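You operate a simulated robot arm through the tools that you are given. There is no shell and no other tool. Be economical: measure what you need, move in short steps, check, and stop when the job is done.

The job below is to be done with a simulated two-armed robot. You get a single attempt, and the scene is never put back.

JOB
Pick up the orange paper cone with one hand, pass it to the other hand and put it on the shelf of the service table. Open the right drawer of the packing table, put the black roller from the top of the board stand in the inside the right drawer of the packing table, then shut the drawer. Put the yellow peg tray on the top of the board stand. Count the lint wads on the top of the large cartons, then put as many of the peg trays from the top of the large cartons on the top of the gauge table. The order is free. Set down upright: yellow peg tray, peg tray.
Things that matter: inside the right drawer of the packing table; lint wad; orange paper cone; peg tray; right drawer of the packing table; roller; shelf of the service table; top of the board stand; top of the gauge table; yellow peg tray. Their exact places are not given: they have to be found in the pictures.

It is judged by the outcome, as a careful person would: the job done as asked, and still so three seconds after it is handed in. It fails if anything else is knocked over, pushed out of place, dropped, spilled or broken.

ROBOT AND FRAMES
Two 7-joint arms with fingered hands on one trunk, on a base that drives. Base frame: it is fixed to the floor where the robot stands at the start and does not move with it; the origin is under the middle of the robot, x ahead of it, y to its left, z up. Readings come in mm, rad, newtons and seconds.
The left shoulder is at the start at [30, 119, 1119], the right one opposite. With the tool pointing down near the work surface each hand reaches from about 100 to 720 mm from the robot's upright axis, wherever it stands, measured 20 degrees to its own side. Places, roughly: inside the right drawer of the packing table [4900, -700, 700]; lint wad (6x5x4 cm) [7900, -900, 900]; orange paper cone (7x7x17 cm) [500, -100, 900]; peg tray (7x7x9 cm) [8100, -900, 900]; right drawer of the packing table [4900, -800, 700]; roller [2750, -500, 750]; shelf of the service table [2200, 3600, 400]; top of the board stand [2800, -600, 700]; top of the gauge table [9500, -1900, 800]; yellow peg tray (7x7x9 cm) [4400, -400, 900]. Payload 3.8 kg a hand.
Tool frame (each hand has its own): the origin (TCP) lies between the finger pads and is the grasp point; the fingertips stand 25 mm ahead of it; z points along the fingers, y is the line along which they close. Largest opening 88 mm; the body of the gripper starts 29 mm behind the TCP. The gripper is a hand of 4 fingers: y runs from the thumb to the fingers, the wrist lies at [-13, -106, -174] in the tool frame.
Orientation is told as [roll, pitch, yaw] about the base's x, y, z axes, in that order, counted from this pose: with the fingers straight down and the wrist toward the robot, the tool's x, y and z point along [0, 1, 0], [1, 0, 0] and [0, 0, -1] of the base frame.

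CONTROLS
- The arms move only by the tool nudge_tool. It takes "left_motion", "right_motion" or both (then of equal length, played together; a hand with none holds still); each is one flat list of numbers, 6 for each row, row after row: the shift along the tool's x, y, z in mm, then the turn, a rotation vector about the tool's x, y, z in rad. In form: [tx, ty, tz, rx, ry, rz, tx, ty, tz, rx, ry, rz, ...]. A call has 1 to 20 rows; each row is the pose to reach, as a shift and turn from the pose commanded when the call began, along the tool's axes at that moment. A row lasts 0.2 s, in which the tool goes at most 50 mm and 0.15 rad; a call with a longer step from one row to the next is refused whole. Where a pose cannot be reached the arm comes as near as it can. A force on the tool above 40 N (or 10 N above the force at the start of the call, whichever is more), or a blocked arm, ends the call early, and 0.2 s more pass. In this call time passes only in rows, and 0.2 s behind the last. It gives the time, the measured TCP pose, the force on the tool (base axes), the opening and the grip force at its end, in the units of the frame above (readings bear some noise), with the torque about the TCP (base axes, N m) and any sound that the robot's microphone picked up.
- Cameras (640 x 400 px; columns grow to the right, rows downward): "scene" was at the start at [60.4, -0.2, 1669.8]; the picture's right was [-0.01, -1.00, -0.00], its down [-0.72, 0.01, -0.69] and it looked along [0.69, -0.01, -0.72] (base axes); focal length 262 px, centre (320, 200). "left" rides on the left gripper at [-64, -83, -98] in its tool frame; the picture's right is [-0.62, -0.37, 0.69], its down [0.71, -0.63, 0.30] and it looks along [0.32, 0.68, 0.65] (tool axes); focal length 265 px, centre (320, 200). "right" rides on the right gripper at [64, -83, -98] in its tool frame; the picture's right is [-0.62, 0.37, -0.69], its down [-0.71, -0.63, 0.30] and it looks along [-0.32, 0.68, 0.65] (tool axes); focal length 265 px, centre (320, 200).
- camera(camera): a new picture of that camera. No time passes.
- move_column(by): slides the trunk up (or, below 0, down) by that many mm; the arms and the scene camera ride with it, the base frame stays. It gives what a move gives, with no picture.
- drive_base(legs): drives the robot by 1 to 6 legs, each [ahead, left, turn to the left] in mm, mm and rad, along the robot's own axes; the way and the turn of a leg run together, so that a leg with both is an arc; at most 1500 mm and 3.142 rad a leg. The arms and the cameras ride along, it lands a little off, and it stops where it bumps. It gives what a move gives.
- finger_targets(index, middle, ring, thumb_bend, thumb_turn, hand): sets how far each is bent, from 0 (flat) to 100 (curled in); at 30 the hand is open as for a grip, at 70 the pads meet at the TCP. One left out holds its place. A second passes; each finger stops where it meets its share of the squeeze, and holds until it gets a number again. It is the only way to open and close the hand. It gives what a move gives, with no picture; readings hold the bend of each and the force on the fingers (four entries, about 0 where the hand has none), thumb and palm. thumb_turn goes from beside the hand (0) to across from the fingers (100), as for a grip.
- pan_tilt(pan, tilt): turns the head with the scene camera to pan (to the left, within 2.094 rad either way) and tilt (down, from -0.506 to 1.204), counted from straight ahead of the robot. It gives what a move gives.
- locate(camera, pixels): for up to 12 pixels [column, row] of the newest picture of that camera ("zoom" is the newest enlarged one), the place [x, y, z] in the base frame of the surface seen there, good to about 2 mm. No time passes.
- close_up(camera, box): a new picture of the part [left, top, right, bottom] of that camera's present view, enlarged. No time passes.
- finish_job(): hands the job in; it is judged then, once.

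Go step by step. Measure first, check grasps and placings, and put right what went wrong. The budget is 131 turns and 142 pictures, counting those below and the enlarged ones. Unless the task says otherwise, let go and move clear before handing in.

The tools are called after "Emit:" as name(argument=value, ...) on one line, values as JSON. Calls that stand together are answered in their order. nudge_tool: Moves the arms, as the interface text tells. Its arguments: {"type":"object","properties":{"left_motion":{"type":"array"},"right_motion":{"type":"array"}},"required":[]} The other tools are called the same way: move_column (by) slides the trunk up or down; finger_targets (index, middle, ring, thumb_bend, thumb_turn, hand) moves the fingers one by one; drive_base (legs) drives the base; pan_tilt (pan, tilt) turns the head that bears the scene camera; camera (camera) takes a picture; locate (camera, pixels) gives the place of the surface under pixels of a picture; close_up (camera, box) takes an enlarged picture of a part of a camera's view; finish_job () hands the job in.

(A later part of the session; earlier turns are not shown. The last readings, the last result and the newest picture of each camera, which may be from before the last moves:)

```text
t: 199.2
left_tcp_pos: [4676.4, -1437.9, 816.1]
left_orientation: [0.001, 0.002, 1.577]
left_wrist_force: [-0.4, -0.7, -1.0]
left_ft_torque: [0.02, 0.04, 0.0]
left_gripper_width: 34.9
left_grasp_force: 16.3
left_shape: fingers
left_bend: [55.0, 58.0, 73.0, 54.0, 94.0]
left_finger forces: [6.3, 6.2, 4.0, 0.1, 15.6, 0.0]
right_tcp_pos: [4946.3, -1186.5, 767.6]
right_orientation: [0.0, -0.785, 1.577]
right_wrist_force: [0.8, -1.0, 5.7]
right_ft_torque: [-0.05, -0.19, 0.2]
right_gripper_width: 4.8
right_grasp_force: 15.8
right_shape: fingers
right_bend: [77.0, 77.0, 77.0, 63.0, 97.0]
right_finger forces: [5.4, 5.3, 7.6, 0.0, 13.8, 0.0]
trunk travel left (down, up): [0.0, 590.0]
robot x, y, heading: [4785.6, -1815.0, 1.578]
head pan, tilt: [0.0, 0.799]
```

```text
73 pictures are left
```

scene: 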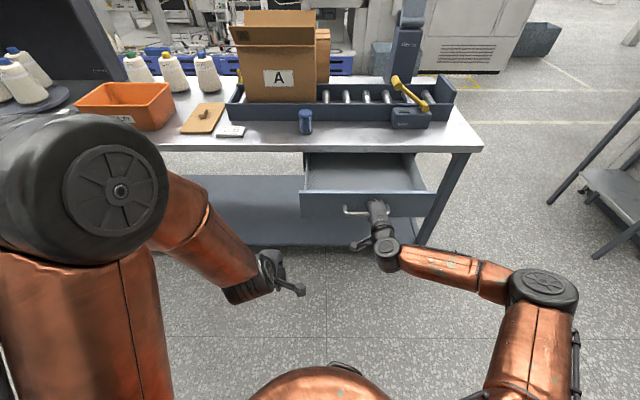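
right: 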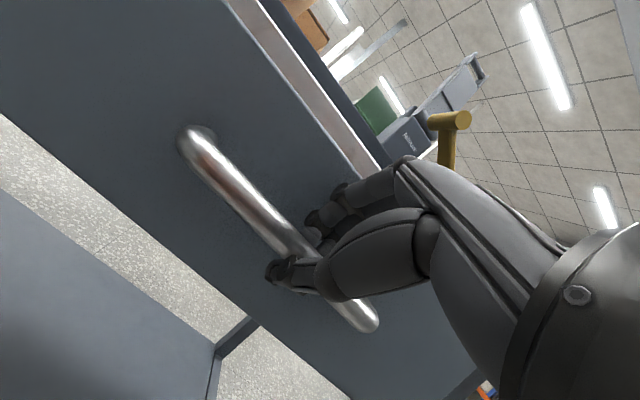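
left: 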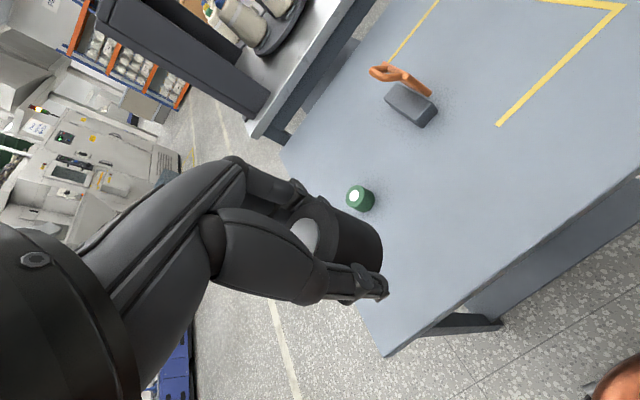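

The drawer is about 210 mm open and empty. I'll measure it, release the handle, withdraw the right hand diagonally and raise the left.

Emit:
locate(camera="scene", pixels=[[330, 180], [360, 170], [400, 180], [312, 190], [303, 200], [420, 192], [360, 195], [360, 187], [340, 188]])

Emit:
finger_targets(hand="right", index=42, middle=42, ring=42, thumb_bend=42)

Emit:
nudge_tool(right_motion=[0, 0, -20, 0, 0, 0, 0, 0, -50, 0, 0, 0, 0, 0, -85, 0, 0, 0, 0, 0, -120, 0, 0, 0, 0, 0, -155, 0, 0, 0], left_motion=[0, 0, -30, 0, 0, 0, 0, 0, -60, 0, 0, 0, 0, 0, -90, 0, 0, 0, 0, 0, -120, 0, 0, 0, 0, 0, -140, 0, 0, 0])

Emit:
camera(camera="scene")

```text
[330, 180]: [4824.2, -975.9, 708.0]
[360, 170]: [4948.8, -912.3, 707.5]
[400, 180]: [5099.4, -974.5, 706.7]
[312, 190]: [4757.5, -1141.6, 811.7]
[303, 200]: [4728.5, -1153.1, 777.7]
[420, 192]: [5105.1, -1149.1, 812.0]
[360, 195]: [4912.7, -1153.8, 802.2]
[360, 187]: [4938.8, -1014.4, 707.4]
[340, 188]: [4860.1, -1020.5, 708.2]
```

```text
t: 200.2
left_tcp_pos: [4677.8, -1437.5, 816.1]
left_orientation: [0.0, 0.004, 1.574]
left_wrist_force: [0.0, 0.0, -1.1]
left_ft_torque: [-0.03, 0.02, -0.01]
left_gripper_width: 35.1
left_grasp_force: 16.3
left_shape: fingers
left_bend: [55.0, 58.0, 73.0, 54.0, 94.0]
left_finger forces: [6.3, 6.3, 4.1, 0.0, 15.7, 0.0]
right_tcp_pos: [4946.0, -1186.8, 765.3]
right_orientation: [-0.001, -0.783, 1.576]
right_wrist_force: [0.0, 0.5, 0.4]
right_ft_torque: [0.02, -0.01, 0.03]
right_gripper_width: 58.6
right_grasp_force: 0.1
right_shape: fingers
right_bend: [42.0, 42.0, 42.0, 42.0, 97.0]
right_finger forces: [0.1, 0.0, 0.0, 0.0, 0.1, 0.0]
trunk travel left (down, up): [0.0, 590.0]
robot x, y, heading: [4789.6, -1812.2, 1.576]
head pan, tilt: [0.0, 0.799]
```

```text
t: 201.3
left_tcp_pos: [4677.7, -1437.2, 956.3]
left_orientation: [0.0, 0.002, 1.574]
left_wrist_force: [0.1, 0.6, -0.9]
left_ft_torque: [-0.01, 0.04, -0.04]
left_gripper_width: 34.9
left_grasp_force: 15.9
left_shape: fingers
left_bend: [56.0, 58.0, 73.0, 54.0, 94.0]
left_finger forces: [6.3, 6.1, 4.3, 0.0, 15.1, 0.1]
right_tcp_pos: [4948.2, -1296.5, 877.2]
right_orientation: [0.0, -0.784, 1.577]
right_wrist_force: [0.1, 0.7, -0.1]
right_ft_torque: [-0.02, -0.02, -0.01]
right_gripper_width: 58.7
right_grasp_force: 0.0
right_shape: fingers
right_bend: [42.0, 42.0, 42.0, 42.0, 97.0]
right_finger forces: [0.1, 0.0, 0.0, 0.0, 0.0, 0.1]
trunk travel left (down, up): [0.0, 590.0]
robot x, y, heading: [4785.2, -1812.0, 1.57]
head pan, tilt: [0.0, 0.799]
```

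```text
72 pictures are left
```

scene: 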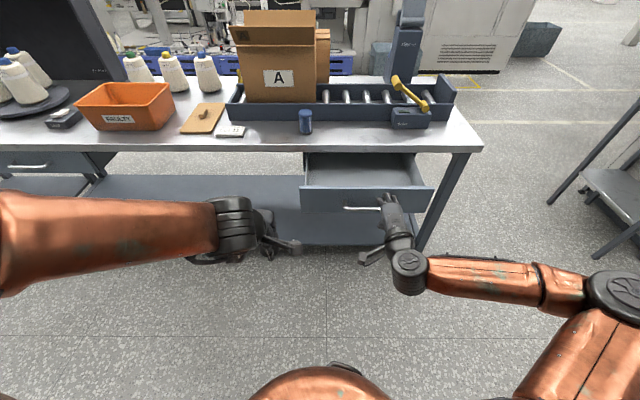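

Drawer floor z 708, rim z 812, inside x 4745–5105, y up to -1135. I'll raise and retract the right hand, then drive so that the left hand faces the drawer.

Emit:
nudge_tool(right_motion=[0, 10, -38, 0, 0, 0, 0, 20, -76, 0, 0, 0, 0, 30, -114, 0, 0, 0, 0, 49, -155, 0, 0, 0])

Emit:
drive_base(legs=[[190, -165, 0]])

Emit:
nudge_tool(left_motion=[-4, 45, 0, 0, 0, 0, -8, 90, 0, 0, 0, 0, -12, 135, 0, 0, 0, 0, -15, 175, 0, 0, 0, 0, -18, 205, 0, 0, 0, 0])

Emit:
camera(camera="scene")

Emit:
camera(camera="left")

```text
t: 202.3
left_tcp_pos: [4676.1, -1437.6, 955.0]
left_orientation: [0.001, 0.002, 1.576]
left_wrist_force: [-0.1, -0.2, -1.0]
left_ft_torque: [-0.02, -0.01, 0.01]
left_gripper_width: 34.6
left_grasp_force: 15.9
left_shape: fingers
left_bend: [56.0, 58.0, 73.0, 54.0, 94.0]
left_finger forces: [6.3, 6.1, 4.4, 0.0, 15.1, 0.1]
right_tcp_pos: [4947.2, -1352.7, 1027.0]
right_orientation: [0.002, -0.784, 1.578]
right_wrist_force: [0.8, -0.1, 0.1]
right_ft_torque: [-0.02, -0.02, -0.05]
right_gripper_width: 59.0
right_grasp_force: 0.1
right_shape: fingers
right_bend: [42.0, 42.0, 42.0, 42.0, 97.0]
right_finger forces: [0.0, 0.0, 0.0, 0.0, 0.0, 0.0]
right hand out of reach, approached as far as the arm can: row 3, 4
trunk travel left (down, up): [0.0, 590.0]
robot x, y, heading: [4785.5, -1813.9, 1.576]
head pan, tilt: [0.0, 0.799]
```

```text
t: 204.2
left_tcp_pos: [4841.4, -1245.7, 954.4]
left_orientation: [0.002, 0.004, 1.576]
left_wrist_force: [1.0, 0.2, -1.8]
left_ft_torque: [0.01, 0.02, 0.03]
left_gripper_width: 34.9
left_grasp_force: 16.0
left_shape: fingers
left_bend: [56.0, 58.0, 73.0, 54.0, 94.0]
left_finger forces: [6.4, 6.1, 4.3, 0.0, 15.0, 0.0]
right_tcp_pos: [5113.4, -1160.5, 1025.2]
right_orientation: [0.0, -0.783, 1.577]
right_wrist_force: [-0.8, 0.0, 0.1]
right_ft_torque: [-0.01, -0.02, 0.01]
right_gripper_width: 58.6
right_grasp_force: 0.1
right_shape: fingers
right_bend: [42.0, 42.0, 42.0, 42.0, 97.0]
right_finger forces: [0.0, 0.0, 0.1, 0.0, 0.0, 0.0]
trunk travel left (down, up): [0.0, 590.0]
robot x, y, heading: [4947.1, -1620.5, 1.575]
head pan, tilt: [0.0, 0.799]
```

```text
t: 205.4
left_tcp_pos: [4857.6, -1040.5, 953.9]
left_orientation: [0.0, 0.003, 1.576]
left_wrist_force: [0.0, 0.5, -0.9]
left_ft_torque: [-0.02, 0.03, 0.01]
left_gripper_width: 35.0
left_grasp_force: 15.9
left_shape: fingers
left_bend: [56.0, 58.0, 73.0, 54.0, 94.0]
left_finger forces: [6.3, 6.1, 4.3, 0.1, 14.9, 0.0]
right_tcp_pos: [5112.5, -1161.6, 1025.3]
right_orientation: [-0.002, -0.784, 1.577]
right_wrist_force: [-0.2, 0.3, -0.5]
right_ft_torque: [-0.01, 0.03, 0.01]
right_gripper_width: 58.8
right_grasp_force: 0.1
right_shape: fingers
right_bend: [42.0, 42.0, 42.0, 42.0, 97.0]
right_finger forces: [0.0, 0.0, 0.0, 0.0, 0.1, 0.0]
trunk travel left (down, up): [0.0, 590.0]
robot x, y, heading: [4949.2, -1618.7, 1.579]
head pan, tilt: [0.0, 0.799]
```

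```text
71 pictures are left
```

scene: 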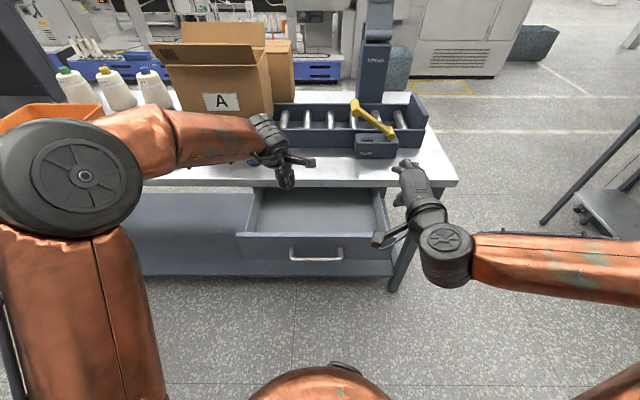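

```text
70 pictures are left
```

left: 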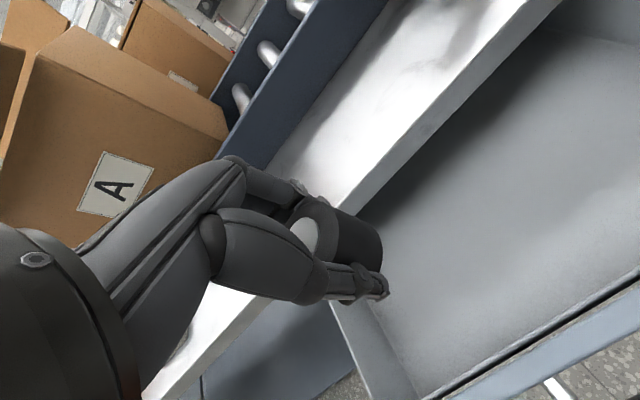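

The roller is above the open drawer. Lowering to just above its floor.

Emit:
nudge_tool(left_motion=[0, 0, 45, 0, 0, 0, 0, 0, 90, 0, 0, 0, 0, 0, 135, 0, 0, 0, 0, 0, 175, 0, 0, 0, 0, 0, 200, 0, 0, 0, 0, 0, 210, 0, 0, 0])

Emit:
camera(camera="left")

```text
t: 206.8
left_tcp_pos: [4858.1, -1041.5, 744.5]
left_orientation: [0.0, 0.005, 1.576]
left_wrist_force: [0.7, 0.9, -1.8]
left_ft_torque: [-0.02, -0.01, 0.0]
left_gripper_width: 34.6
left_grasp_force: 15.4
left_shape: fingers
left_bend: [56.0, 58.0, 73.0, 54.0, 94.0]
left_finger forces: [6.2, 6.2, 4.3, 0.0, 14.8, 0.0]
right_tcp_pos: [5112.1, -1161.4, 1025.5]
right_orientation: [-0.002, -0.783, 1.578]
right_wrist_force: [-0.3, -0.7, 0.4]
right_ft_torque: [0.02, -0.01, 0.01]
right_gripper_width: 58.8
right_grasp_force: 0.0
right_shape: fingers
right_bend: [42.0, 42.0, 42.0, 42.0, 97.0]
right_finger forces: [0.0, 0.0, 0.1, 0.0, 0.1, 0.1]
trunk travel left (down, up): [0.0, 590.0]
robot x, y, heading: [4949.4, -1622.1, 1.578]
head pan, tilt: [0.0, 0.799]
```

```text
69 pictures are left
```

left: 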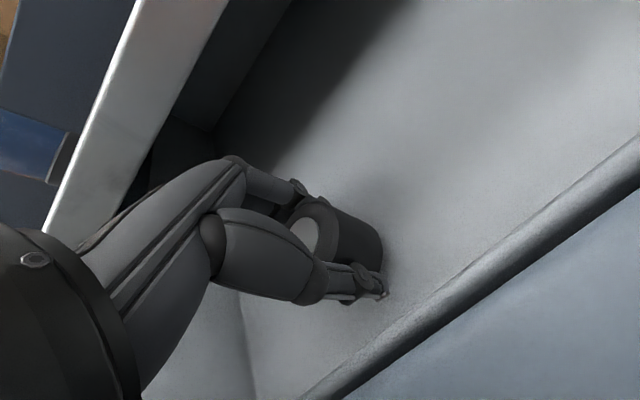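

About 7 mm remain. I'll lower 6 mm, open, and lift straight up.

Emit:
nudge_tool(left_motion=[0, 0, 3, 0, 0, 0, 0, 0, 6, 0, 0, 0])

Emit:
finger_targets(hand="left", index=36, middle=36, ring=36, thumb_bend=36)

Emit:
nudge_tool(left_motion=[0, 0, -30, 0, 0, 0, 0, 0, -70, 0, 0, 0, 0, 0, -115, 0, 0, 0, 0, 0, -160, 0, 0, 0, 0, 0, -205, 0, 0, 0, 0, 0, -250, 0, 0, 0, 0, -45, -250, 0, 0, 0, 0, -90, -250, 0, 0, 0, 0, -135, -250, 0, 0, 0, 0, -180, -250, 0, 0, 0])

Emit:
camera(camera="scene")

Emit:
camera(camera="left")

```text
t: 207.4
left_tcp_pos: [4856.8, -1042.0, 737.5]
left_orientation: [-0.001, 0.004, 1.577]
left_wrist_force: [-0.5, -0.3, -1.0]
left_ft_torque: [0.01, 0.03, 0.0]
left_gripper_width: 34.8
left_grasp_force: 15.5
left_shape: fingers
left_bend: [56.0, 58.0, 73.0, 54.0, 94.0]
left_finger forces: [6.3, 6.0, 4.1, 0.0, 14.8, 0.0]
right_tcp_pos: [5112.2, -1161.4, 1025.4]
right_orientation: [-0.002, -0.784, 1.575]
right_wrist_force: [-0.3, -0.1, -0.6]
right_ft_torque: [0.02, -0.01, 0.01]
right_gripper_width: 58.8
right_grasp_force: 0.0
right_shape: fingers
right_bend: [42.0, 42.0, 42.0, 42.0, 97.0]
right_finger forces: [0.0, 0.0, 0.1, 0.1, 0.0, 0.2]
trunk travel left (down, up): [0.0, 590.0]
robot x, y, heading: [4950.6, -1624.7, 1.574]
head pan, tilt: [0.0, 0.799]
```

```text
t: 208.4
left_tcp_pos: [4857.7, -1043.8, 738.1]
left_orientation: [-0.001, 0.003, 1.576]
left_wrist_force: [0.4, 0.2, 0.3]
left_ft_torque: [0.0, -0.02, 0.02]
left_gripper_width: 71.7
left_grasp_force: 0.0
left_shape: fingers
left_bend: [36.0, 36.0, 36.0, 36.0, 97.0]
left_finger forces: [0.0, 0.1, 0.0, 0.1, 0.1, 0.0]
right_tcp_pos: [5112.7, -1160.5, 1025.7]
right_orientation: [0.0, -0.783, 1.575]
right_wrist_force: [-0.5, -0.4, -0.1]
right_ft_torque: [-0.01, 0.03, 0.01]
right_gripper_width: 59.0
right_grasp_force: 0.1
right_shape: fingers
right_bend: [42.0, 42.0, 42.0, 42.0, 97.0]
right_finger forces: [0.0, 0.1, 0.0, 0.0, 0.1, 0.0]
trunk travel left (down, up): [0.0, 590.0]
robot x, y, heading: [4949.6, -1622.4, 1.571]
head pan, tilt: [0.0, 0.799]
```

```text
t: 210.6
left_tcp_pos: [4858.6, -1222.2, 990.1]
left_orientation: [0.0, 0.003, 1.578]
left_wrist_force: [0.0, -0.3, -0.3]
left_ft_torque: [-0.03, 0.01, 0.01]
left_gripper_width: 71.9
left_grasp_force: 0.1
left_shape: fingers
left_bend: [36.0, 36.0, 36.0, 36.0, 97.0]
left_finger forces: [0.0, 0.0, 0.0, 0.1, 0.0, 0.0]
right_tcp_pos: [5113.0, -1161.8, 1025.2]
right_orientation: [0.001, -0.784, 1.576]
right_wrist_force: [0.9, 0.1, 0.0]
right_ft_torque: [0.01, -0.03, -0.01]
right_gripper_width: 58.7
right_grasp_force: 0.1
right_shape: fingers
right_bend: [42.0, 42.0, 42.0, 42.0, 97.0]
right_finger forces: [0.0, 0.1, 0.0, 0.0, 0.1, 0.0]
trunk travel left (down, up): [0.0, 590.0]
robot x, y, heading: [4951.0, -1626.3, 1.576]
head pan, tilt: [0.0, 0.799]
```

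```text
68 pictures are left
```

scene: 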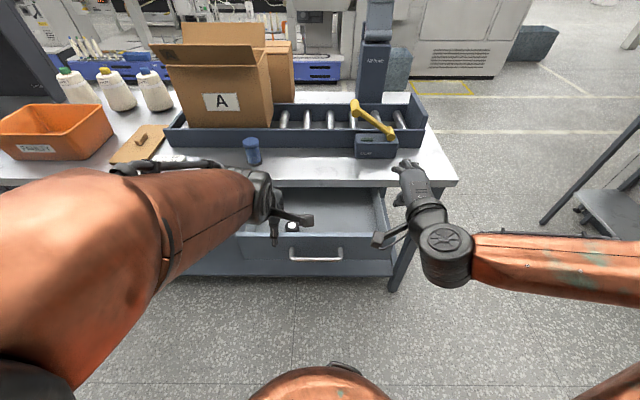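

```text
67 pictures are left
```

left: 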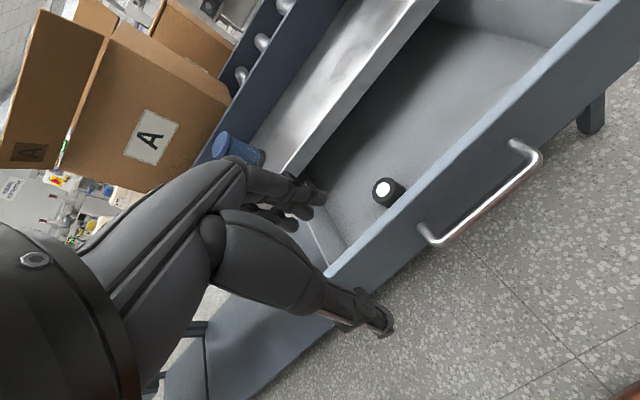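

The roller stands in the drawer at left picture (385,190). To shut it I'll go back to the earlier stance and re-grip the handle with the right hand.

Emit:
drive_base(legs=[[-195, 165, 0]])

Emit:
nudge_tool(right_motion=[0, -20, 40, 0, 0, 0, 0, -40, 80, 0, 0, 0, 0, -55, 115, 0, 0, 0, 0, -65, 144, 0, 0, 0])

Emit:
camera(camera="right")

```text
t: 212.4
left_tcp_pos: [4697.0, -1416.2, 989.2]
left_orientation: [-0.001, 0.001, 1.57]
left_wrist_force: [-0.3, -0.7, -0.4]
left_ft_torque: [-0.01, -0.03, -0.01]
left_gripper_width: 71.7
left_grasp_force: 0.1
left_shape: fingers
left_bend: [36.0, 36.0, 36.0, 36.0, 97.0]
left_finger forces: [0.1, 0.1, 0.0, 0.0, 0.1, 0.0]
right_tcp_pos: [4950.2, -1358.9, 1026.3]
right_orientation: [0.0, -0.783, 1.572]
right_wrist_force: [-0.1, -0.7, -0.5]
right_ft_torque: [-0.01, -0.05, 0.0]
right_gripper_width: 59.0
right_grasp_force: 0.1
right_shape: fingers
right_bend: [42.0, 42.0, 42.0, 42.0, 97.0]
right_finger forces: [0.0, 0.0, 0.0, 0.0, 0.1, 0.0]
trunk travel left (down, up): [0.0, 590.0]
robot x, y, heading: [4784.4, -1818.6, 1.566]
head pan, tilt: [0.0, 0.799]
```

```text
t: 213.4
left_tcp_pos: [4696.8, -1416.5, 989.5]
left_orientation: [0.001, 0.004, 1.569]
left_wrist_force: [0.3, -0.2, 0.0]
left_ft_torque: [0.01, -0.03, 0.03]
left_gripper_width: 72.2
left_grasp_force: 0.2
left_shape: fingers
left_bend: [36.0, 36.0, 36.0, 36.0, 97.0]
left_finger forces: [0.1, 0.0, 0.1, 0.0, 0.0, 0.0]
right_tcp_pos: [4950.1, -1303.7, 877.4]
right_orientation: [0.002, -0.783, 1.573]
right_wrist_force: [-1.0, -0.3, -0.1]
right_ft_torque: [0.01, -0.02, 0.0]
right_gripper_width: 59.0
right_grasp_force: 0.0
right_shape: fingers
right_bend: [42.0, 42.0, 42.0, 42.0, 97.0]
right_finger forces: [0.0, 0.0, 0.1, 0.1, 0.0, 0.1]
trunk travel left (down, up): [0.0, 590.0]
robot x, y, heading: [4785.3, -1818.7, 1.568]
head pan, tilt: [0.0, 0.799]
```

```text
66 pictures are left
```

right: 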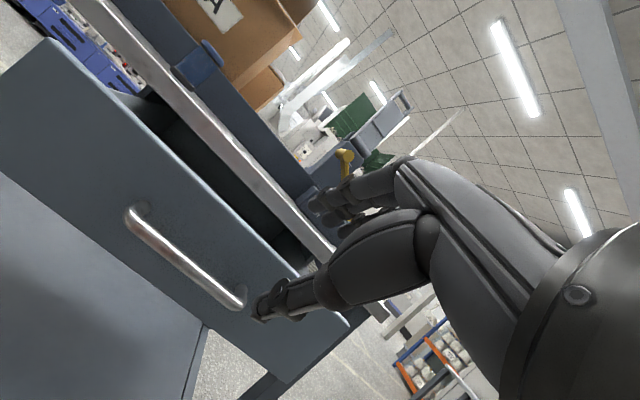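

Emit:
locate(camera="right", pixels=[[145, 230], [170, 250], [200, 275], [225, 297], [240, 250], [180, 300]])

Emit:
nudge_tool(right_motion=[0, 0, 35, 0, 0, 0, 0, 0, 70, 0, 0, 0, 0, 0, 100, 0, 0, 0])

Emit:
camera(camera="right")

```text
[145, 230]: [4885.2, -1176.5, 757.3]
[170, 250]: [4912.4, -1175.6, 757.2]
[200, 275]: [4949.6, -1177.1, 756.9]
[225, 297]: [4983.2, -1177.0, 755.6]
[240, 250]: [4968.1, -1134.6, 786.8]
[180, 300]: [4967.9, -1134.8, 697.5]
```

```text
t: 214.2
left_tcp_pos: [4697.1, -1416.0, 988.5]
left_orientation: [-0.002, 0.003, 1.571]
left_wrist_force: [0.7, -0.2, 0.3]
left_ft_torque: [-0.01, -0.01, -0.01]
left_gripper_width: 71.9
left_grasp_force: 0.1
left_shape: fingers
left_bend: [36.0, 36.0, 36.0, 36.0, 97.0]
left_finger forces: [0.0, 0.0, 0.1, 0.0, 0.0, 0.1]
right_tcp_pos: [4950.6, -1232.1, 807.0]
right_orientation: [-0.002, -0.784, 1.572]
right_wrist_force: [-0.1, 0.9, 0.6]
right_ft_torque: [-0.02, -0.03, -0.04]
right_gripper_width: 58.8
right_grasp_force: 0.1
right_shape: fingers
right_bend: [42.0, 42.0, 42.0, 42.0, 97.0]
right_finger forces: [0.0, 0.1, 0.0, 0.1, 0.0, 0.0]
trunk travel left (down, up): [0.0, 590.0]
robot x, y, heading: [4784.9, -1820.4, 1.566]
head pan, tilt: [0.0, 0.799]
```

```text
65 pictures are left
```

right: 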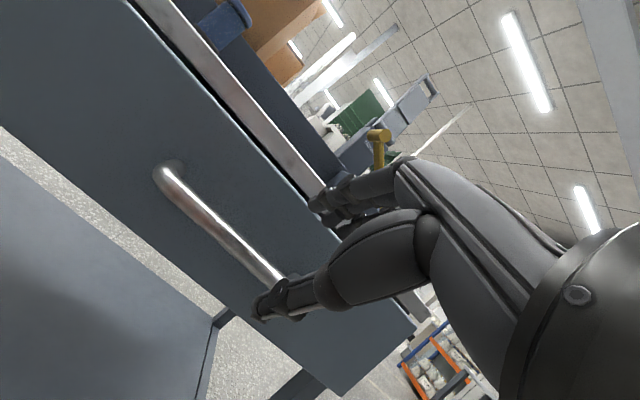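

Bar is at y≈-1171, z 757. Advancing 61 mm along the fingers and closing.

Emit:
nudge_tool(right_motion=[0, 1, 25, 0, 0, 0, 0, 2, 45, 0, 0, 0, 0, 3, 61, 0, 0, 0])

Emit:
finger_targets(hand="right", index=78, middle=78, ring=78, thumb_bend=74)

Emit:
drive_base(legs=[[150, 0, 0]])

Emit:
camera(camera="scene")

```text
t: 215.0
left_tcp_pos: [4696.8, -1415.9, 988.3]
left_orientation: [-0.001, 0.004, 1.571]
left_wrist_force: [0.2, -0.8, 0.1]
left_ft_torque: [0.0, -0.04, -0.01]
left_gripper_width: 71.8
left_grasp_force: 0.0
left_shape: fingers
left_bend: [36.0, 36.0, 36.0, 36.0, 97.0]
left_finger forces: [0.0, 0.1, 0.0, 0.1, 0.0, 0.0]
right_tcp_pos: [4954.6, -1187.7, 767.1]
right_orientation: [0.001, -0.783, 1.573]
right_wrist_force: [0.5, 0.0, -0.9]
right_ft_torque: [-0.03, -0.03, 0.0]
right_gripper_width: 58.7
right_grasp_force: 0.0
right_shape: fingers
right_bend: [42.0, 42.0, 42.0, 42.0, 97.0]
right_finger forces: [0.0, 0.0, 0.0, 0.1, 0.0, 0.1]
trunk travel left (down, up): [0.0, 590.0]
robot x, y, heading: [4788.8, -1819.6, 1.576]
head pan, tilt: [0.0, 0.799]
```

```text
t: 216.0
left_tcp_pos: [4697.0, -1415.9, 990.1]
left_orientation: [0.0, 0.003, 1.571]
left_wrist_force: [0.3, 0.4, 0.1]
left_ft_torque: [-0.01, -0.04, -0.01]
left_gripper_width: 71.9
left_grasp_force: 0.0
left_shape: fingers
left_bend: [36.0, 36.0, 36.0, 36.0, 97.0]
left_finger forces: [0.0, 0.0, 0.0, 0.1, 0.0, 0.0]
right_tcp_pos: [4953.4, -1187.8, 768.4]
right_orientation: [0.0, -0.785, 1.572]
right_wrist_force: [2.5, 0.9, 8.7]
right_ft_torque: [-0.05, -0.18, 0.2]
right_gripper_width: 6.1
right_grasp_force: 16.9
right_shape: fingers
right_bend: [77.0, 76.0, 76.0, 64.0, 97.0]
right_finger forces: [7.7, 6.2, 8.4, 0.0, 12.9, 0.1]
trunk travel left (down, up): [0.0, 590.0]
robot x, y, heading: [4783.7, -1820.5, 1.569]
head pan, tilt: [0.0, 0.799]
```

```text
t: 217.4
left_tcp_pos: [4698.7, -1263.6, 989.2]
left_orientation: [0.0, 0.003, 1.571]
left_wrist_force: [0.2, 0.1, 0.1]
left_ft_torque: [0.0, 0.02, 0.05]
left_gripper_width: 71.7
left_grasp_force: 0.0
left_shape: fingers
left_bend: [36.0, 36.0, 36.0, 36.0, 97.0]
left_finger forces: [0.0, 0.1, 0.0, 0.0, 0.0, 0.1]
right_tcp_pos: [4954.0, -1035.9, 768.4]
right_orientation: [0.0, -0.784, 1.571]
right_wrist_force: [0.5, 0.5, 9.7]
right_ft_torque: [-0.06, -0.2, 0.22]
right_gripper_width: 5.8
right_grasp_force: 17.6
right_shape: fingers
right_bend: [77.0, 77.0, 77.0, 63.0, 97.0]
right_finger forces: [6.4, 6.2, 8.8, 0.1, 13.1, 0.0]
trunk travel left (down, up): [0.0, 590.0]
robot x, y, heading: [4785.8, -1667.9, 1.565]
head pan, tilt: [0.0, 0.799]
```

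```text
64 pictures are left
```

scene: 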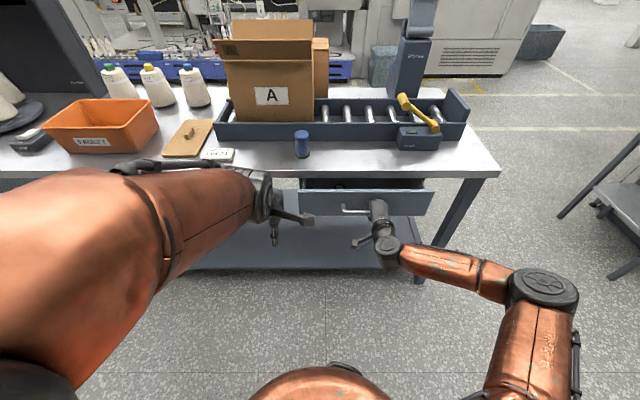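

Closing well; about 61 mm remain. Driving on.

Emit:
drive_base(legs=[[62, 0, 0]])

Emit:
camera(camera="right")

Emit:
locate(camera="right", pixels=[[120, 80], [150, 250], [230, 220], [250, 235], [300, 100]])

```text
t: 218.4
left_tcp_pos: [4698.5, -1200.0, 988.3]
left_orientation: [0.0, 0.003, 1.567]
left_wrist_force: [0.0, 0.3, 0.7]
left_ft_torque: [-0.03, 0.03, -0.01]
left_gripper_width: 72.0
left_grasp_force: 0.0
left_shape: fingers
left_bend: [36.0, 36.0, 36.0, 36.0, 97.0]
left_finger forces: [0.1, 0.1, 0.0, 0.0, 0.0, 0.1]
right_tcp_pos: [4955.1, -972.6, 768.3]
right_orientation: [0.001, -0.787, 1.57]
right_wrist_force: [-0.7, 0.2, 7.4]
right_ft_torque: [-0.05, -0.21, 0.21]
right_gripper_width: 6.1
right_grasp_force: 16.8
right_shape: fingers
right_bend: [77.0, 77.0, 77.0, 63.0, 96.0]
right_finger forces: [6.1, 5.7, 8.4, 0.0, 13.9, 0.0]
trunk travel left (down, up): [0.0, 590.0]
robot x, y, heading: [4788.4, -1603.7, 1.572]
head pan, tilt: [0.0, 0.799]
```

```text
63 pictures are left
```

right: 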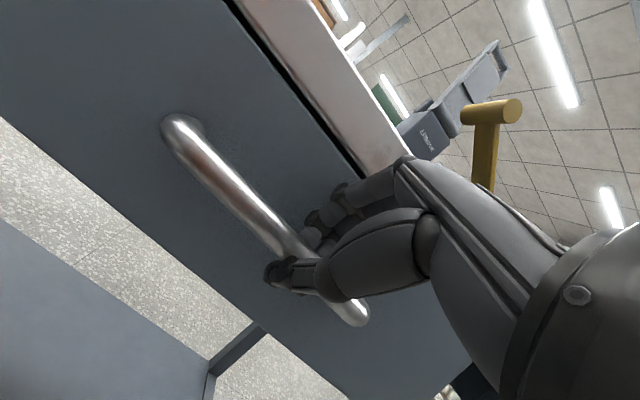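

```text
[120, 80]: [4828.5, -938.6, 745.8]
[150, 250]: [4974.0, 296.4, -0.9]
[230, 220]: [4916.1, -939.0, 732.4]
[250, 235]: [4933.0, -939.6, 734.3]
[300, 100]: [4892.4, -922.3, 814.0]
```

The face is at y -939; closed it was at -922. I'll push 20 mm more.

Emit:
drive_base(legs=[[20, 0, 0]])

Emit:
camera(camera="right")

Emit:
locate(camera="right", pixels=[[120, 80], [230, 215], [250, 230], [200, 100]])

```text
t: 219.2
left_tcp_pos: [4699.5, -1181.5, 990.6]
left_orientation: [0.0, 0.001, 1.571]
left_wrist_force: [0.4, -0.8, -0.2]
left_ft_torque: [0.04, 0.04, 0.04]
left_gripper_width: 71.7
left_grasp_force: 0.0
left_shape: fingers
left_bend: [36.0, 36.0, 36.0, 36.0, 97.0]
left_finger forces: [0.0, 0.0, 0.0, 0.1, 0.0, 0.0]
right_tcp_pos: [4955.3, -952.6, 768.7]
right_orientation: [0.001, -0.786, 1.57]
right_wrist_force: [-0.5, -0.9, -0.5]
right_ft_torque: [-0.03, -0.21, 0.1]
right_gripper_width: 5.7
right_grasp_force: 16.0
right_shape: fingers
right_bend: [77.0, 77.0, 78.0, 62.0, 96.0]
right_finger forces: [4.4, 4.4, 6.9, 0.0, 17.2, 0.0]
trunk travel left (down, up): [0.0, 590.0]
robot x, y, heading: [4787.0, -1580.4, 1.572]
head pan, tilt: [0.0, 0.799]
```

```text
62 pictures are left
```

right: 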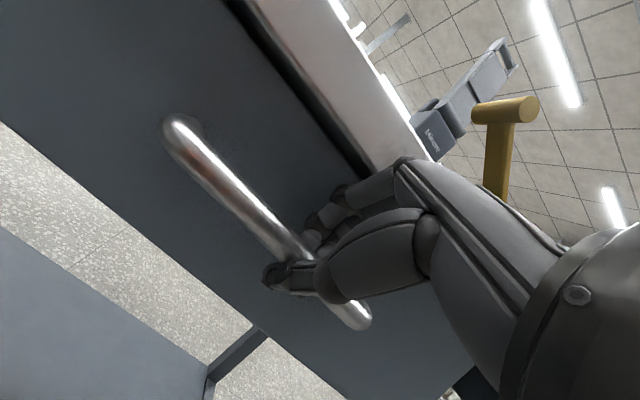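

```text
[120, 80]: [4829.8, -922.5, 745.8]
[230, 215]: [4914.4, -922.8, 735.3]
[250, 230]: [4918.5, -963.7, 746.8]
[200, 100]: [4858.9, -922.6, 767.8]
```

The drawer is shut (face y -922.5). I'll release, withdraw, raise both arms and the trunk, then look east for the way round the table.

Emit:
finger_targets(hand="right", index=46, middle=46, ring=46, thumb_bend=42)

Emit:
nudge_tool(right_motion=[0, 0, -20, 0, 0, 0, 0, 0, -50, 0, 0, 0, 0, 0, -85, 0, 0, 0, 0, 0, -120, 0, 0, 0, 0, 0, -155, 0, 0, 0])

Emit:
drive_base(legs=[[-150, 0, 0]])

Emit:
move_column(by=275)

Emit:
camera(camera="scene")

Emit:
pan_tilt(pan=-0.9, tilt=0.4)

Emit:
camera(camera="scene")

Emit:
locate(camera="scene", pixels=[[160, 210], [200, 210], [240, 210], [300, 200], [350, 200], [400, 200], [250, 250], [320, 250], [400, 250], [100, 210], [450, 250], [200, 170]])

```text
t: 220.2
left_tcp_pos: [4698.5, -1181.5, 989.5]
left_orientation: [0.0, 0.003, 1.567]
left_wrist_force: [0.2, -0.4, 0.3]
left_ft_torque: [0.0, 0.02, 0.02]
left_gripper_width: 72.1
left_grasp_force: 0.2
left_shape: fingers
left_bend: [36.0, 36.0, 36.0, 36.0, 97.0]
left_finger forces: [0.1, 0.0, 0.0, 0.0, 0.1, 0.0]
right_tcp_pos: [4954.0, -954.5, 767.4]
right_orientation: [0.002, -0.786, 1.573]
right_wrist_force: [-0.8, -26.8, -6.5]
right_ft_torque: [-0.16, 0.06, -0.27]
right_gripper_width: 37.2
right_grasp_force: 13.4
right_shape: fingers
right_bend: [59.0, 62.0, 56.0, 42.0, 97.0]
right_finger forces: [7.5, 10.3, 8.5, 0.1, 0.1, 0.0]
trunk travel left (down, up): [0.0, 590.0]
robot x, y, heading: [4786.6, -1580.0, 1.565]
head pan, tilt: [0.0, 0.799]
```

```text
t: 221.4
left_tcp_pos: [4698.6, -1180.3, 988.5]
left_orientation: [0.0, 0.001, 1.569]
left_wrist_force: [0.5, 0.4, 0.0]
left_ft_torque: [-0.02, -0.01, 0.02]
left_gripper_width: 72.0
left_grasp_force: 0.0
left_shape: fingers
left_bend: [36.0, 36.0, 36.0, 36.0, 97.0]
left_finger forces: [0.0, 0.1, 0.1, 0.1, 0.0, 0.0]
right_tcp_pos: [4954.0, -1062.5, 879.3]
right_orientation: [-0.001, -0.786, 1.574]
right_wrist_force: [-0.4, 0.0, 0.0]
right_ft_torque: [-0.01, 0.03, -0.01]
right_gripper_width: 54.6
right_grasp_force: 0.0
right_shape: fingers
right_bend: [46.0, 46.0, 46.0, 42.0, 97.0]
right_finger forces: [0.0, 0.1, 0.1, 0.0, 0.1, 0.1]
trunk travel left (down, up): [0.0, 590.0]
robot x, y, heading: [4787.5, -1586.0, 1.57]
head pan, tilt: [0.0, 0.799]
```

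```text
t: 222.8
left_tcp_pos: [4697.4, -1335.7, 989.9]
left_orientation: [0.0, 0.003, 1.57]
left_wrist_force: [0.3, 0.3, 0.1]
left_ft_torque: [0.0, 0.01, -0.04]
left_gripper_width: 71.9
left_grasp_force: 0.0
left_shape: fingers
left_bend: [36.0, 36.0, 36.0, 36.0, 97.0]
left_finger forces: [0.0, 0.0, 0.0, 0.1, 0.1, 0.1]
right_tcp_pos: [4952.9, -1216.7, 877.9]
right_orientation: [-0.001, -0.786, 1.57]
right_wrist_force: [0.0, 0.3, 0.9]
right_ft_torque: [-0.01, 0.0, -0.01]
right_gripper_width: 54.3
right_grasp_force: 0.0
right_shape: fingers
right_bend: [46.0, 46.0, 46.0, 42.0, 97.0]
right_finger forces: [0.0, 0.1, 0.0, 0.0, 0.0, 0.0]
trunk travel left (down, up): [0.0, 590.0]
robot x, y, heading: [4790.8, -1737.6, 1.568]
head pan, tilt: [0.0, 0.799]
```

```text
t: 225.6
left_tcp_pos: [4699.0, -1334.3, 1264.2]
left_orientation: [0.0, 0.004, 1.569]
left_wrist_force: [0.4, -0.5, 0.0]
left_ft_torque: [-0.03, 0.03, -0.01]
left_gripper_width: 71.7
left_grasp_force: 0.1
left_shape: fingers
left_bend: [36.0, 36.0, 36.0, 36.0, 97.0]
left_finger forces: [0.1, 0.0, 0.0, 0.0, 0.1, 0.0]
right_tcp_pos: [4954.1, -1215.8, 1152.8]
right_orientation: [0.0, -0.785, 1.571]
right_wrist_force: [-0.1, 0.6, -0.1]
right_ft_torque: [-0.02, 0.01, 0.01]
right_gripper_width: 54.3
right_grasp_force: 0.1
right_shape: fingers
right_bend: [46.0, 46.0, 46.0, 42.0, 97.0]
right_finger forces: [0.0, 0.0, 0.1, 0.0, 0.0, 0.1]
trunk travel left (down, up): [-275.0, 315.0]
robot x, y, heading: [4784.6, -1734.1, 1.568]
head pan, tilt: [0.0, 0.799]
```

```text
61 pictures are left
```

scene: 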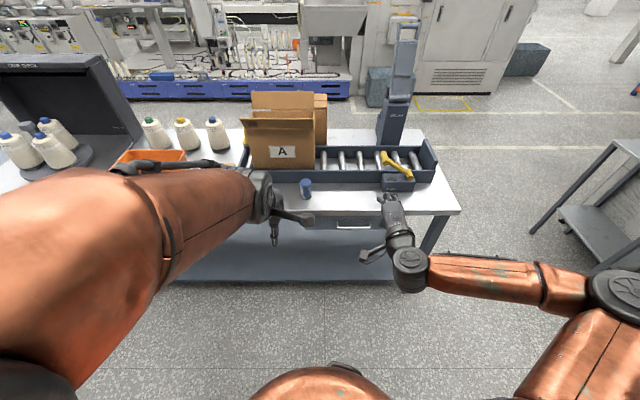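

```text
t: 226.8
left_tcp_pos: [4697.9, -1334.6, 1264.5]
left_orientation: [0.0, 0.003, 1.57]
left_wrist_force: [0.0, -0.2, 0.9]
left_ft_torque: [-0.01, 0.02, -0.01]
left_gripper_width: 71.9
left_grasp_force: 0.1
left_shape: fingers
left_bend: [36.0, 36.0, 36.0, 36.0, 97.0]
left_finger forces: [0.0, 0.0, 0.0, 0.0, 0.1, 0.0]
right_tcp_pos: [4953.0, -1215.9, 1152.9]
right_orientation: [0.0, -0.786, 1.57]
right_wrist_force: [-0.8, -0.9, 0.0]
right_ft_torque: [-0.02, -0.01, -0.02]
right_gripper_width: 54.2
right_grasp_force: 0.1
right_shape: fingers
right_bend: [46.0, 46.0, 46.0, 42.0, 97.0]
right_finger forces: [0.0, 0.0, 0.1, 0.0, 0.0, 0.0]
trunk travel left (down, up): [-275.0, 315.0]
robot x, y, heading: [4786.4, -1735.5, 1.566]
head pan, tilt: [-0.901, 0.4]
```

```text
60 pictures are left
```

scene: 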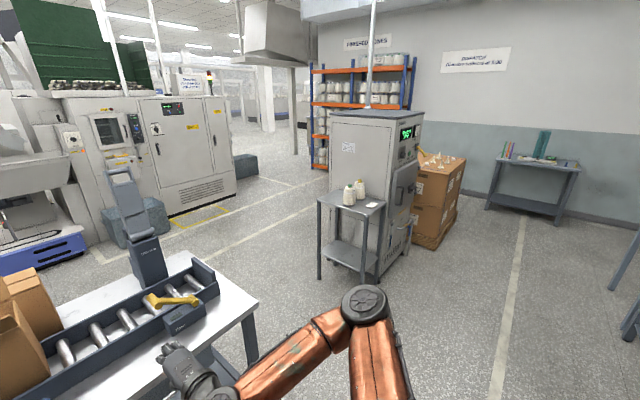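

```text
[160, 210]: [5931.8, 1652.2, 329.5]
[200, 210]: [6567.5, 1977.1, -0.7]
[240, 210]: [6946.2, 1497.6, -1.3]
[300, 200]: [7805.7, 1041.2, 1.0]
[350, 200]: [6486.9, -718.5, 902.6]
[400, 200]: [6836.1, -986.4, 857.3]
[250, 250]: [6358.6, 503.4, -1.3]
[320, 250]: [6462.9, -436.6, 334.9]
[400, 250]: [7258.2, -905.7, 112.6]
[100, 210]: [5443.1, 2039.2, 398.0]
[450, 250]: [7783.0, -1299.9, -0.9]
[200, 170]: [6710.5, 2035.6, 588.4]
```

The gap between the packing table (x 5330) and the small table (x≈6300) is wide enough. I'll reset the right hand to point down and drive round the east end to the far side.

Emit:
nudge_tool(right_motion=[0, -15, -25, 0.131, 0, 0, 0, -30, -50, 0.262, 0, 0, 0, -45, -70, 0.393, 0, 0, 0, -60, -90, 0.524, 0, 0, 0, -75, -110, 0.655, 0, 0, 0, -90, -130, 0.785, 0, 0])

Emit:
drive_base(legs=[[0, -990, 0], [1500, 0, 0], [650, 0, 0], [0, 0, 1.571], [1250, 0, 0], [0, 0, 1.571]])

Emit:
pan_tilt(pan=0, tilt=0.7)

Emit:
camera(camera="scene")

```text
t: 228.2
left_tcp_pos: [4697.4, -1336.6, 1264.3]
left_orientation: [0.0, 0.002, 1.572]
left_wrist_force: [0.3, -0.1, 0.2]
left_ft_torque: [0.03, -0.02, 0.0]
left_gripper_width: 71.7
left_grasp_force: 0.1
left_shape: fingers
left_bend: [36.0, 36.0, 36.0, 36.0, 97.0]
left_finger forces: [0.0, 0.0, 0.0, 0.0, 0.0, 0.1]
right_tcp_pos: [4953.3, -1372.3, 1182.6]
right_orientation: [-0.003, -0.002, 1.573]
right_wrist_force: [-0.4, -1.0, -1.1]
right_ft_torque: [0.04, -0.02, -0.01]
right_gripper_width: 54.5
right_grasp_force: 0.0
right_shape: fingers
right_bend: [46.0, 46.0, 46.0, 42.0, 97.0]
right_finger forces: [0.1, 0.1, 0.1, 0.1, 0.1, 0.0]
right hand out of reach, approached as far as the arm can: row 4
trunk travel left (down, up): [-275.0, 315.0]
robot x, y, heading: [4787.2, -1737.7, 1.574]
head pan, tilt: [-0.901, 0.4]
```

```text
t: 257.2
left_tcp_pos: [4623.6, -3.5, 1264.9]
left_orientation: [-0.001, 0.002, -1.59]
left_wrist_force: [-0.5, -0.3, -0.4]
left_ft_torque: [0.02, -0.03, -0.01]
left_gripper_width: 71.8
left_grasp_force: 0.2
left_shape: fingers
left_bend: [36.0, 36.0, 36.0, 36.0, 97.0]
left_finger forces: [0.0, 0.0, 0.0, 0.0, 0.0, 0.1]
right_tcp_pos: [4368.1, 36.4, 1181.0]
right_orientation: [0.0, -0.001, -1.586]
right_wrist_force: [-0.4, -0.4, 0.7]
right_ft_torque: [-0.02, -0.01, -0.01]
right_gripper_width: 54.1
right_grasp_force: 0.1
right_shape: fingers
right_bend: [46.0, 46.0, 46.0, 42.0, 97.0]
right_finger forces: [0.0, 0.0, 0.0, 0.1, 0.1, 0.1]
trunk travel left (down, up): [-275.0, 315.0]
robot x, y, heading: [4544.0, 399.5, -1.592]
head pan, tilt: [-0.901, 0.4]
```

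```text
t: 258.4
left_tcp_pos: [4624.8, -3.7, 1264.1]
left_orientation: [0.0, 0.004, -1.589]
left_wrist_force: [-0.1, 0.5, 0.9]
left_ft_torque: [0.0, 0.0, 0.01]
left_gripper_width: 71.8
left_grasp_force: 0.0
left_shape: fingers
left_bend: [36.0, 36.0, 36.0, 36.0, 97.0]
left_finger forces: [0.0, 0.0, 0.0, 0.0, 0.1, 0.1]
right_tcp_pos: [4369.2, 37.7, 1182.3]
right_orientation: [0.001, -0.001, -1.589]
right_wrist_force: [-0.1, 0.2, -0.4]
right_ft_torque: [0.03, -0.04, 0.0]
right_gripper_width: 54.4
right_grasp_force: 0.0
right_shape: fingers
right_bend: [46.0, 46.0, 46.0, 42.0, 97.0]
right_finger forces: [0.1, 0.0, 0.1, 0.1, 0.0, 0.0]
trunk travel left (down, up): [-275.0, 315.0]
robot x, y, heading: [4541.8, 402.7, -1.595]
head pan, tilt: [0.0, 0.7]
```

```text
59 pictures are left
```

scene: 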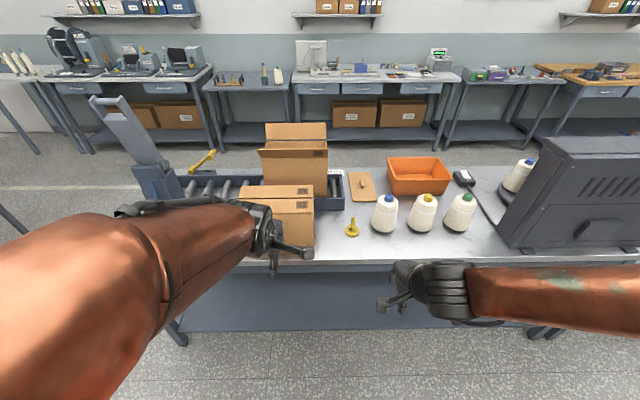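

The yellow peg tray is at (352,228), near this edge. I'll measure it.

Emit:
locate(camera="scene", pixels=[[352, 219], [352, 232], [346, 231], [358, 231], [352, 236], [340, 255], [380, 255], [384, 205], [330, 205], [305, 220]])

Emit:
close_up(camera="scene", box=[310, 180, 410, 260])

```text
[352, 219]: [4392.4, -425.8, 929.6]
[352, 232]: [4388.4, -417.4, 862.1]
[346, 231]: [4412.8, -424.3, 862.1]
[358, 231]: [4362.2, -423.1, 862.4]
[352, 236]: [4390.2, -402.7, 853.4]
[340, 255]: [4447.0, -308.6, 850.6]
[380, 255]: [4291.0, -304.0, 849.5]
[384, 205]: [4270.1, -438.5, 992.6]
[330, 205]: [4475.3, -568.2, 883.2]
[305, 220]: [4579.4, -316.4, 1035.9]
```

```text
5.00 times, centred on (360, 220) of scene
```

zoom: 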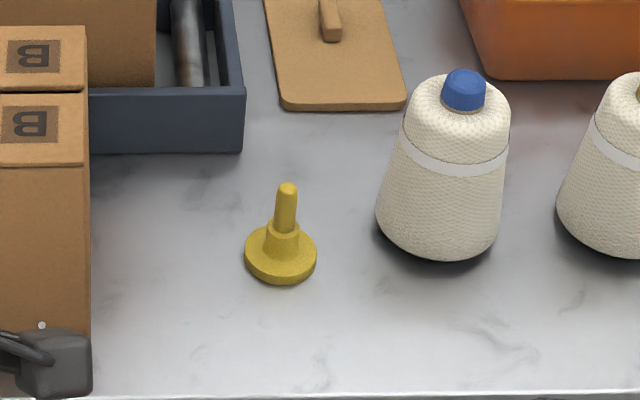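

Tray centre ≈ (4389,-434), peg top ≈ 940. I'll drive ahead 320 mm, open the right hand and bring it above the peg.

Emit:
drive_base(legs=[[320, 0, 0.02]])

Emit:
finger_targets(hand="right", index=34, middle=34, ring=34, thumb_bend=34)

Emit:
nudge_tool(right_motion=[5, 40, 0, 0, 0, 0, 10, 80, 0, 0, 0, 0, 15, 120, 10, 0, 0, 0, 20, 150, 40, 0, 0, 0, 20, 150, 85, 0, 0, 0, 20, 150, 130, 0, 0, 0])

Emit:
camera(camera="right")

Emit:
camera(camera="scene")

```text
t: 260.5
left_tcp_pos: [4632.2, -324.7, 1263.9]
left_orientation: [0.0, 0.003, -1.562]
left_wrist_force: [-0.5, 0.1, 0.6]
left_ft_torque: [0.02, -0.03, 0.03]
left_gripper_width: 71.9
left_grasp_force: 0.1
left_shape: fingers
left_bend: [36.0, 36.0, 36.0, 36.0, 97.0]
left_finger forces: [0.0, 0.0, 0.0, 0.0, 0.1, 0.0]
right_tcp_pos: [4375.4, -290.0, 1182.7]
right_orientation: [0.0, 0.002, -1.56]
right_wrist_force: [-0.3, -0.3, 0.4]
right_ft_torque: [0.0, -0.02, 0.03]
right_gripper_width: 54.2
right_grasp_force: 0.2
right_shape: fingers
right_bend: [46.0, 46.0, 46.0, 42.0, 97.0]
right_finger forces: [0.0, 0.1, 0.1, 0.1, 0.0, 0.0]
trunk travel left (down, up): [-275.0, 315.0]
robot x, y, heading: [4537.8, 76.4, -1.57]
head pan, tilt: [0.0, 0.7]
```

```text
t: 261.5
left_tcp_pos: [4630.6, -324.6, 1264.3]
left_orientation: [0.001, 0.004, -1.562]
left_wrist_force: [0.0, 0.6, -0.6]
left_ft_torque: [-0.03, -0.01, 0.02]
left_gripper_width: 71.6
left_grasp_force: 0.1
left_shape: fingers
left_bend: [36.0, 36.0, 36.0, 36.0, 97.0]
left_finger forces: [0.0, 0.1, 0.0, 0.0, 0.1, 0.0]
right_tcp_pos: [4375.6, -289.8, 1182.0]
right_orientation: [-0.001, 0.001, -1.56]
right_wrist_force: [0.3, -0.2, -0.1]
right_ft_torque: [0.01, -0.02, 0.03]
right_gripper_width: 75.9
right_grasp_force: 0.0
right_shape: fingers
right_bend: [34.0, 34.0, 34.0, 34.0, 97.0]
right_finger forces: [0.1, 0.0, 0.1, 0.1, 0.0, 0.0]
trunk travel left (down, up): [-275.0, 315.0]
robot x, y, heading: [4541.4, 76.3, -1.557]
head pan, tilt: [0.0, 0.7]
```

```text
t: 262.9
left_tcp_pos: [4631.8, -325.3, 1263.3]
left_orientation: [0.002, 0.005, -1.562]
left_wrist_force: [0.3, -0.7, -0.4]
left_ft_torque: [0.02, 0.02, -0.04]
left_gripper_width: 71.8
left_grasp_force: 0.1
left_shape: fingers
left_bend: [36.0, 36.0, 36.0, 36.0, 97.0]
left_finger forces: [0.0, 0.0, 0.0, 0.1, 0.1, 0.1]
right_tcp_pos: [4395.3, -441.2, 1051.0]
right_orientation: [0.0, -0.001, -1.56]
right_wrist_force: [0.1, -1.0, -0.1]
right_ft_torque: [-0.02, -0.03, -0.03]
right_gripper_width: 76.2
right_grasp_force: 0.1
right_shape: fingers
right_bend: [34.0, 34.0, 34.0, 34.0, 97.0]
right_finger forces: [0.0, 0.1, 0.0, 0.0, 0.1, 0.0]
trunk travel left (down, up): [-275.0, 315.0]
robot x, y, heading: [4539.3, 77.1, -1.564]
head pan, tilt: [0.0, 0.7]
```

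```text
57 pictures are left
```

right: 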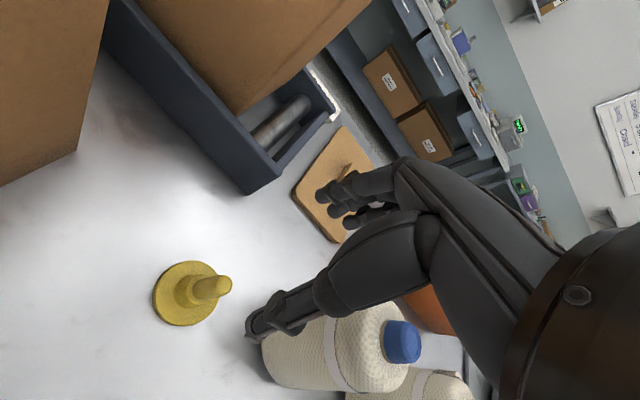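

```text
56 pictures are left
```

scene: 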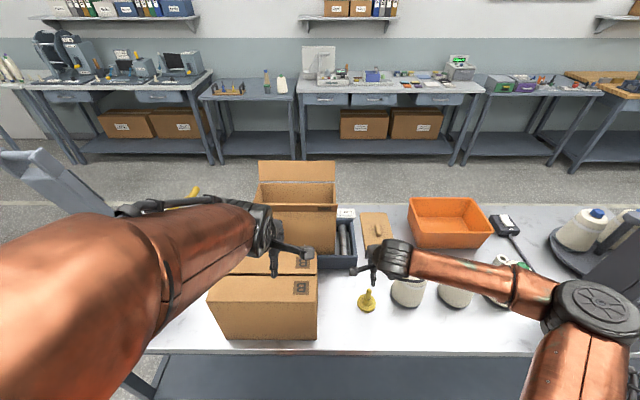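

I'll check the peg position from the right camera.

Emit:
locate(camera="right", pixels=[[222, 285], [200, 290], [180, 295], [187, 322], [182, 264], [400, 340], [350, 320]])

```text
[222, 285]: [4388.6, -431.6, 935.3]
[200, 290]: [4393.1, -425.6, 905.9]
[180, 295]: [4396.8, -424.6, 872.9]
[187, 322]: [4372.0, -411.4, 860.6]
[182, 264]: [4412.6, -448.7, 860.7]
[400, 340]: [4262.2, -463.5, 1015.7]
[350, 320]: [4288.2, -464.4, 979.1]
```

The peg axis is at (4390,-432). I'll correct 9 mm and descend to TCP z 912.

Emit:
nudge_tool(right_motion=[-5, -9, 30, 0, 0, 0, -5, -9, 65, 0, 0, 0, -5, -9, 100, 0, 0, 0, -5, -9, 125, 0, 0, 0, -5, -9, 139, 0, 0, 0])

Emit:
camera(camera="right")

```text
t: 264.1
left_tcp_pos: [4632.1, -325.4, 1264.2]
left_orientation: [-0.001, 0.005, -1.561]
left_wrist_force: [0.0, -0.2, -0.4]
left_ft_torque: [-0.02, 0.0, -0.02]
left_gripper_width: 71.8
left_grasp_force: 0.1
left_shape: fingers
left_bend: [36.0, 36.0, 36.0, 36.0, 97.0]
left_finger forces: [0.0, 0.0, 0.0, 0.0, 0.0, 0.1]
right_tcp_pos: [4392.4, -432.4, 913.0]
right_orientation: [0.0, -0.001, -1.561]
right_wrist_force: [0.8, 0.0, 0.1]
right_ft_torque: [0.01, 0.04, 0.02]
right_gripper_width: 76.2
right_grasp_force: 0.1
right_shape: fingers
right_bend: [34.0, 34.0, 34.0, 34.0, 97.0]
right_finger forces: [0.0, 0.1, 0.0, 0.0, 0.0, 0.1]
trunk travel left (down, up): [-275.0, 315.0]
robot x, y, heading: [4539.8, 76.9, -1.565]
head pan, tilt: [0.0, 0.7]
```

```text
55 pictures are left
```

right: 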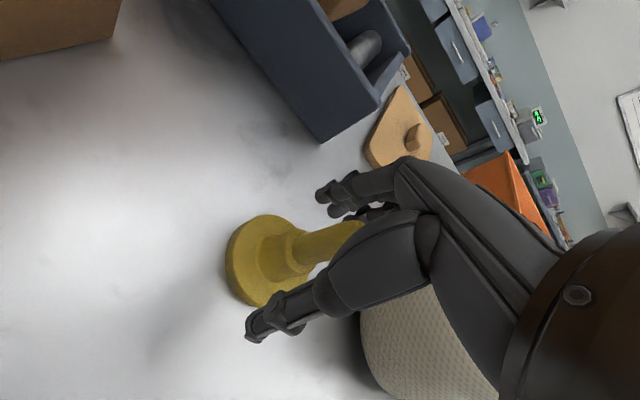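

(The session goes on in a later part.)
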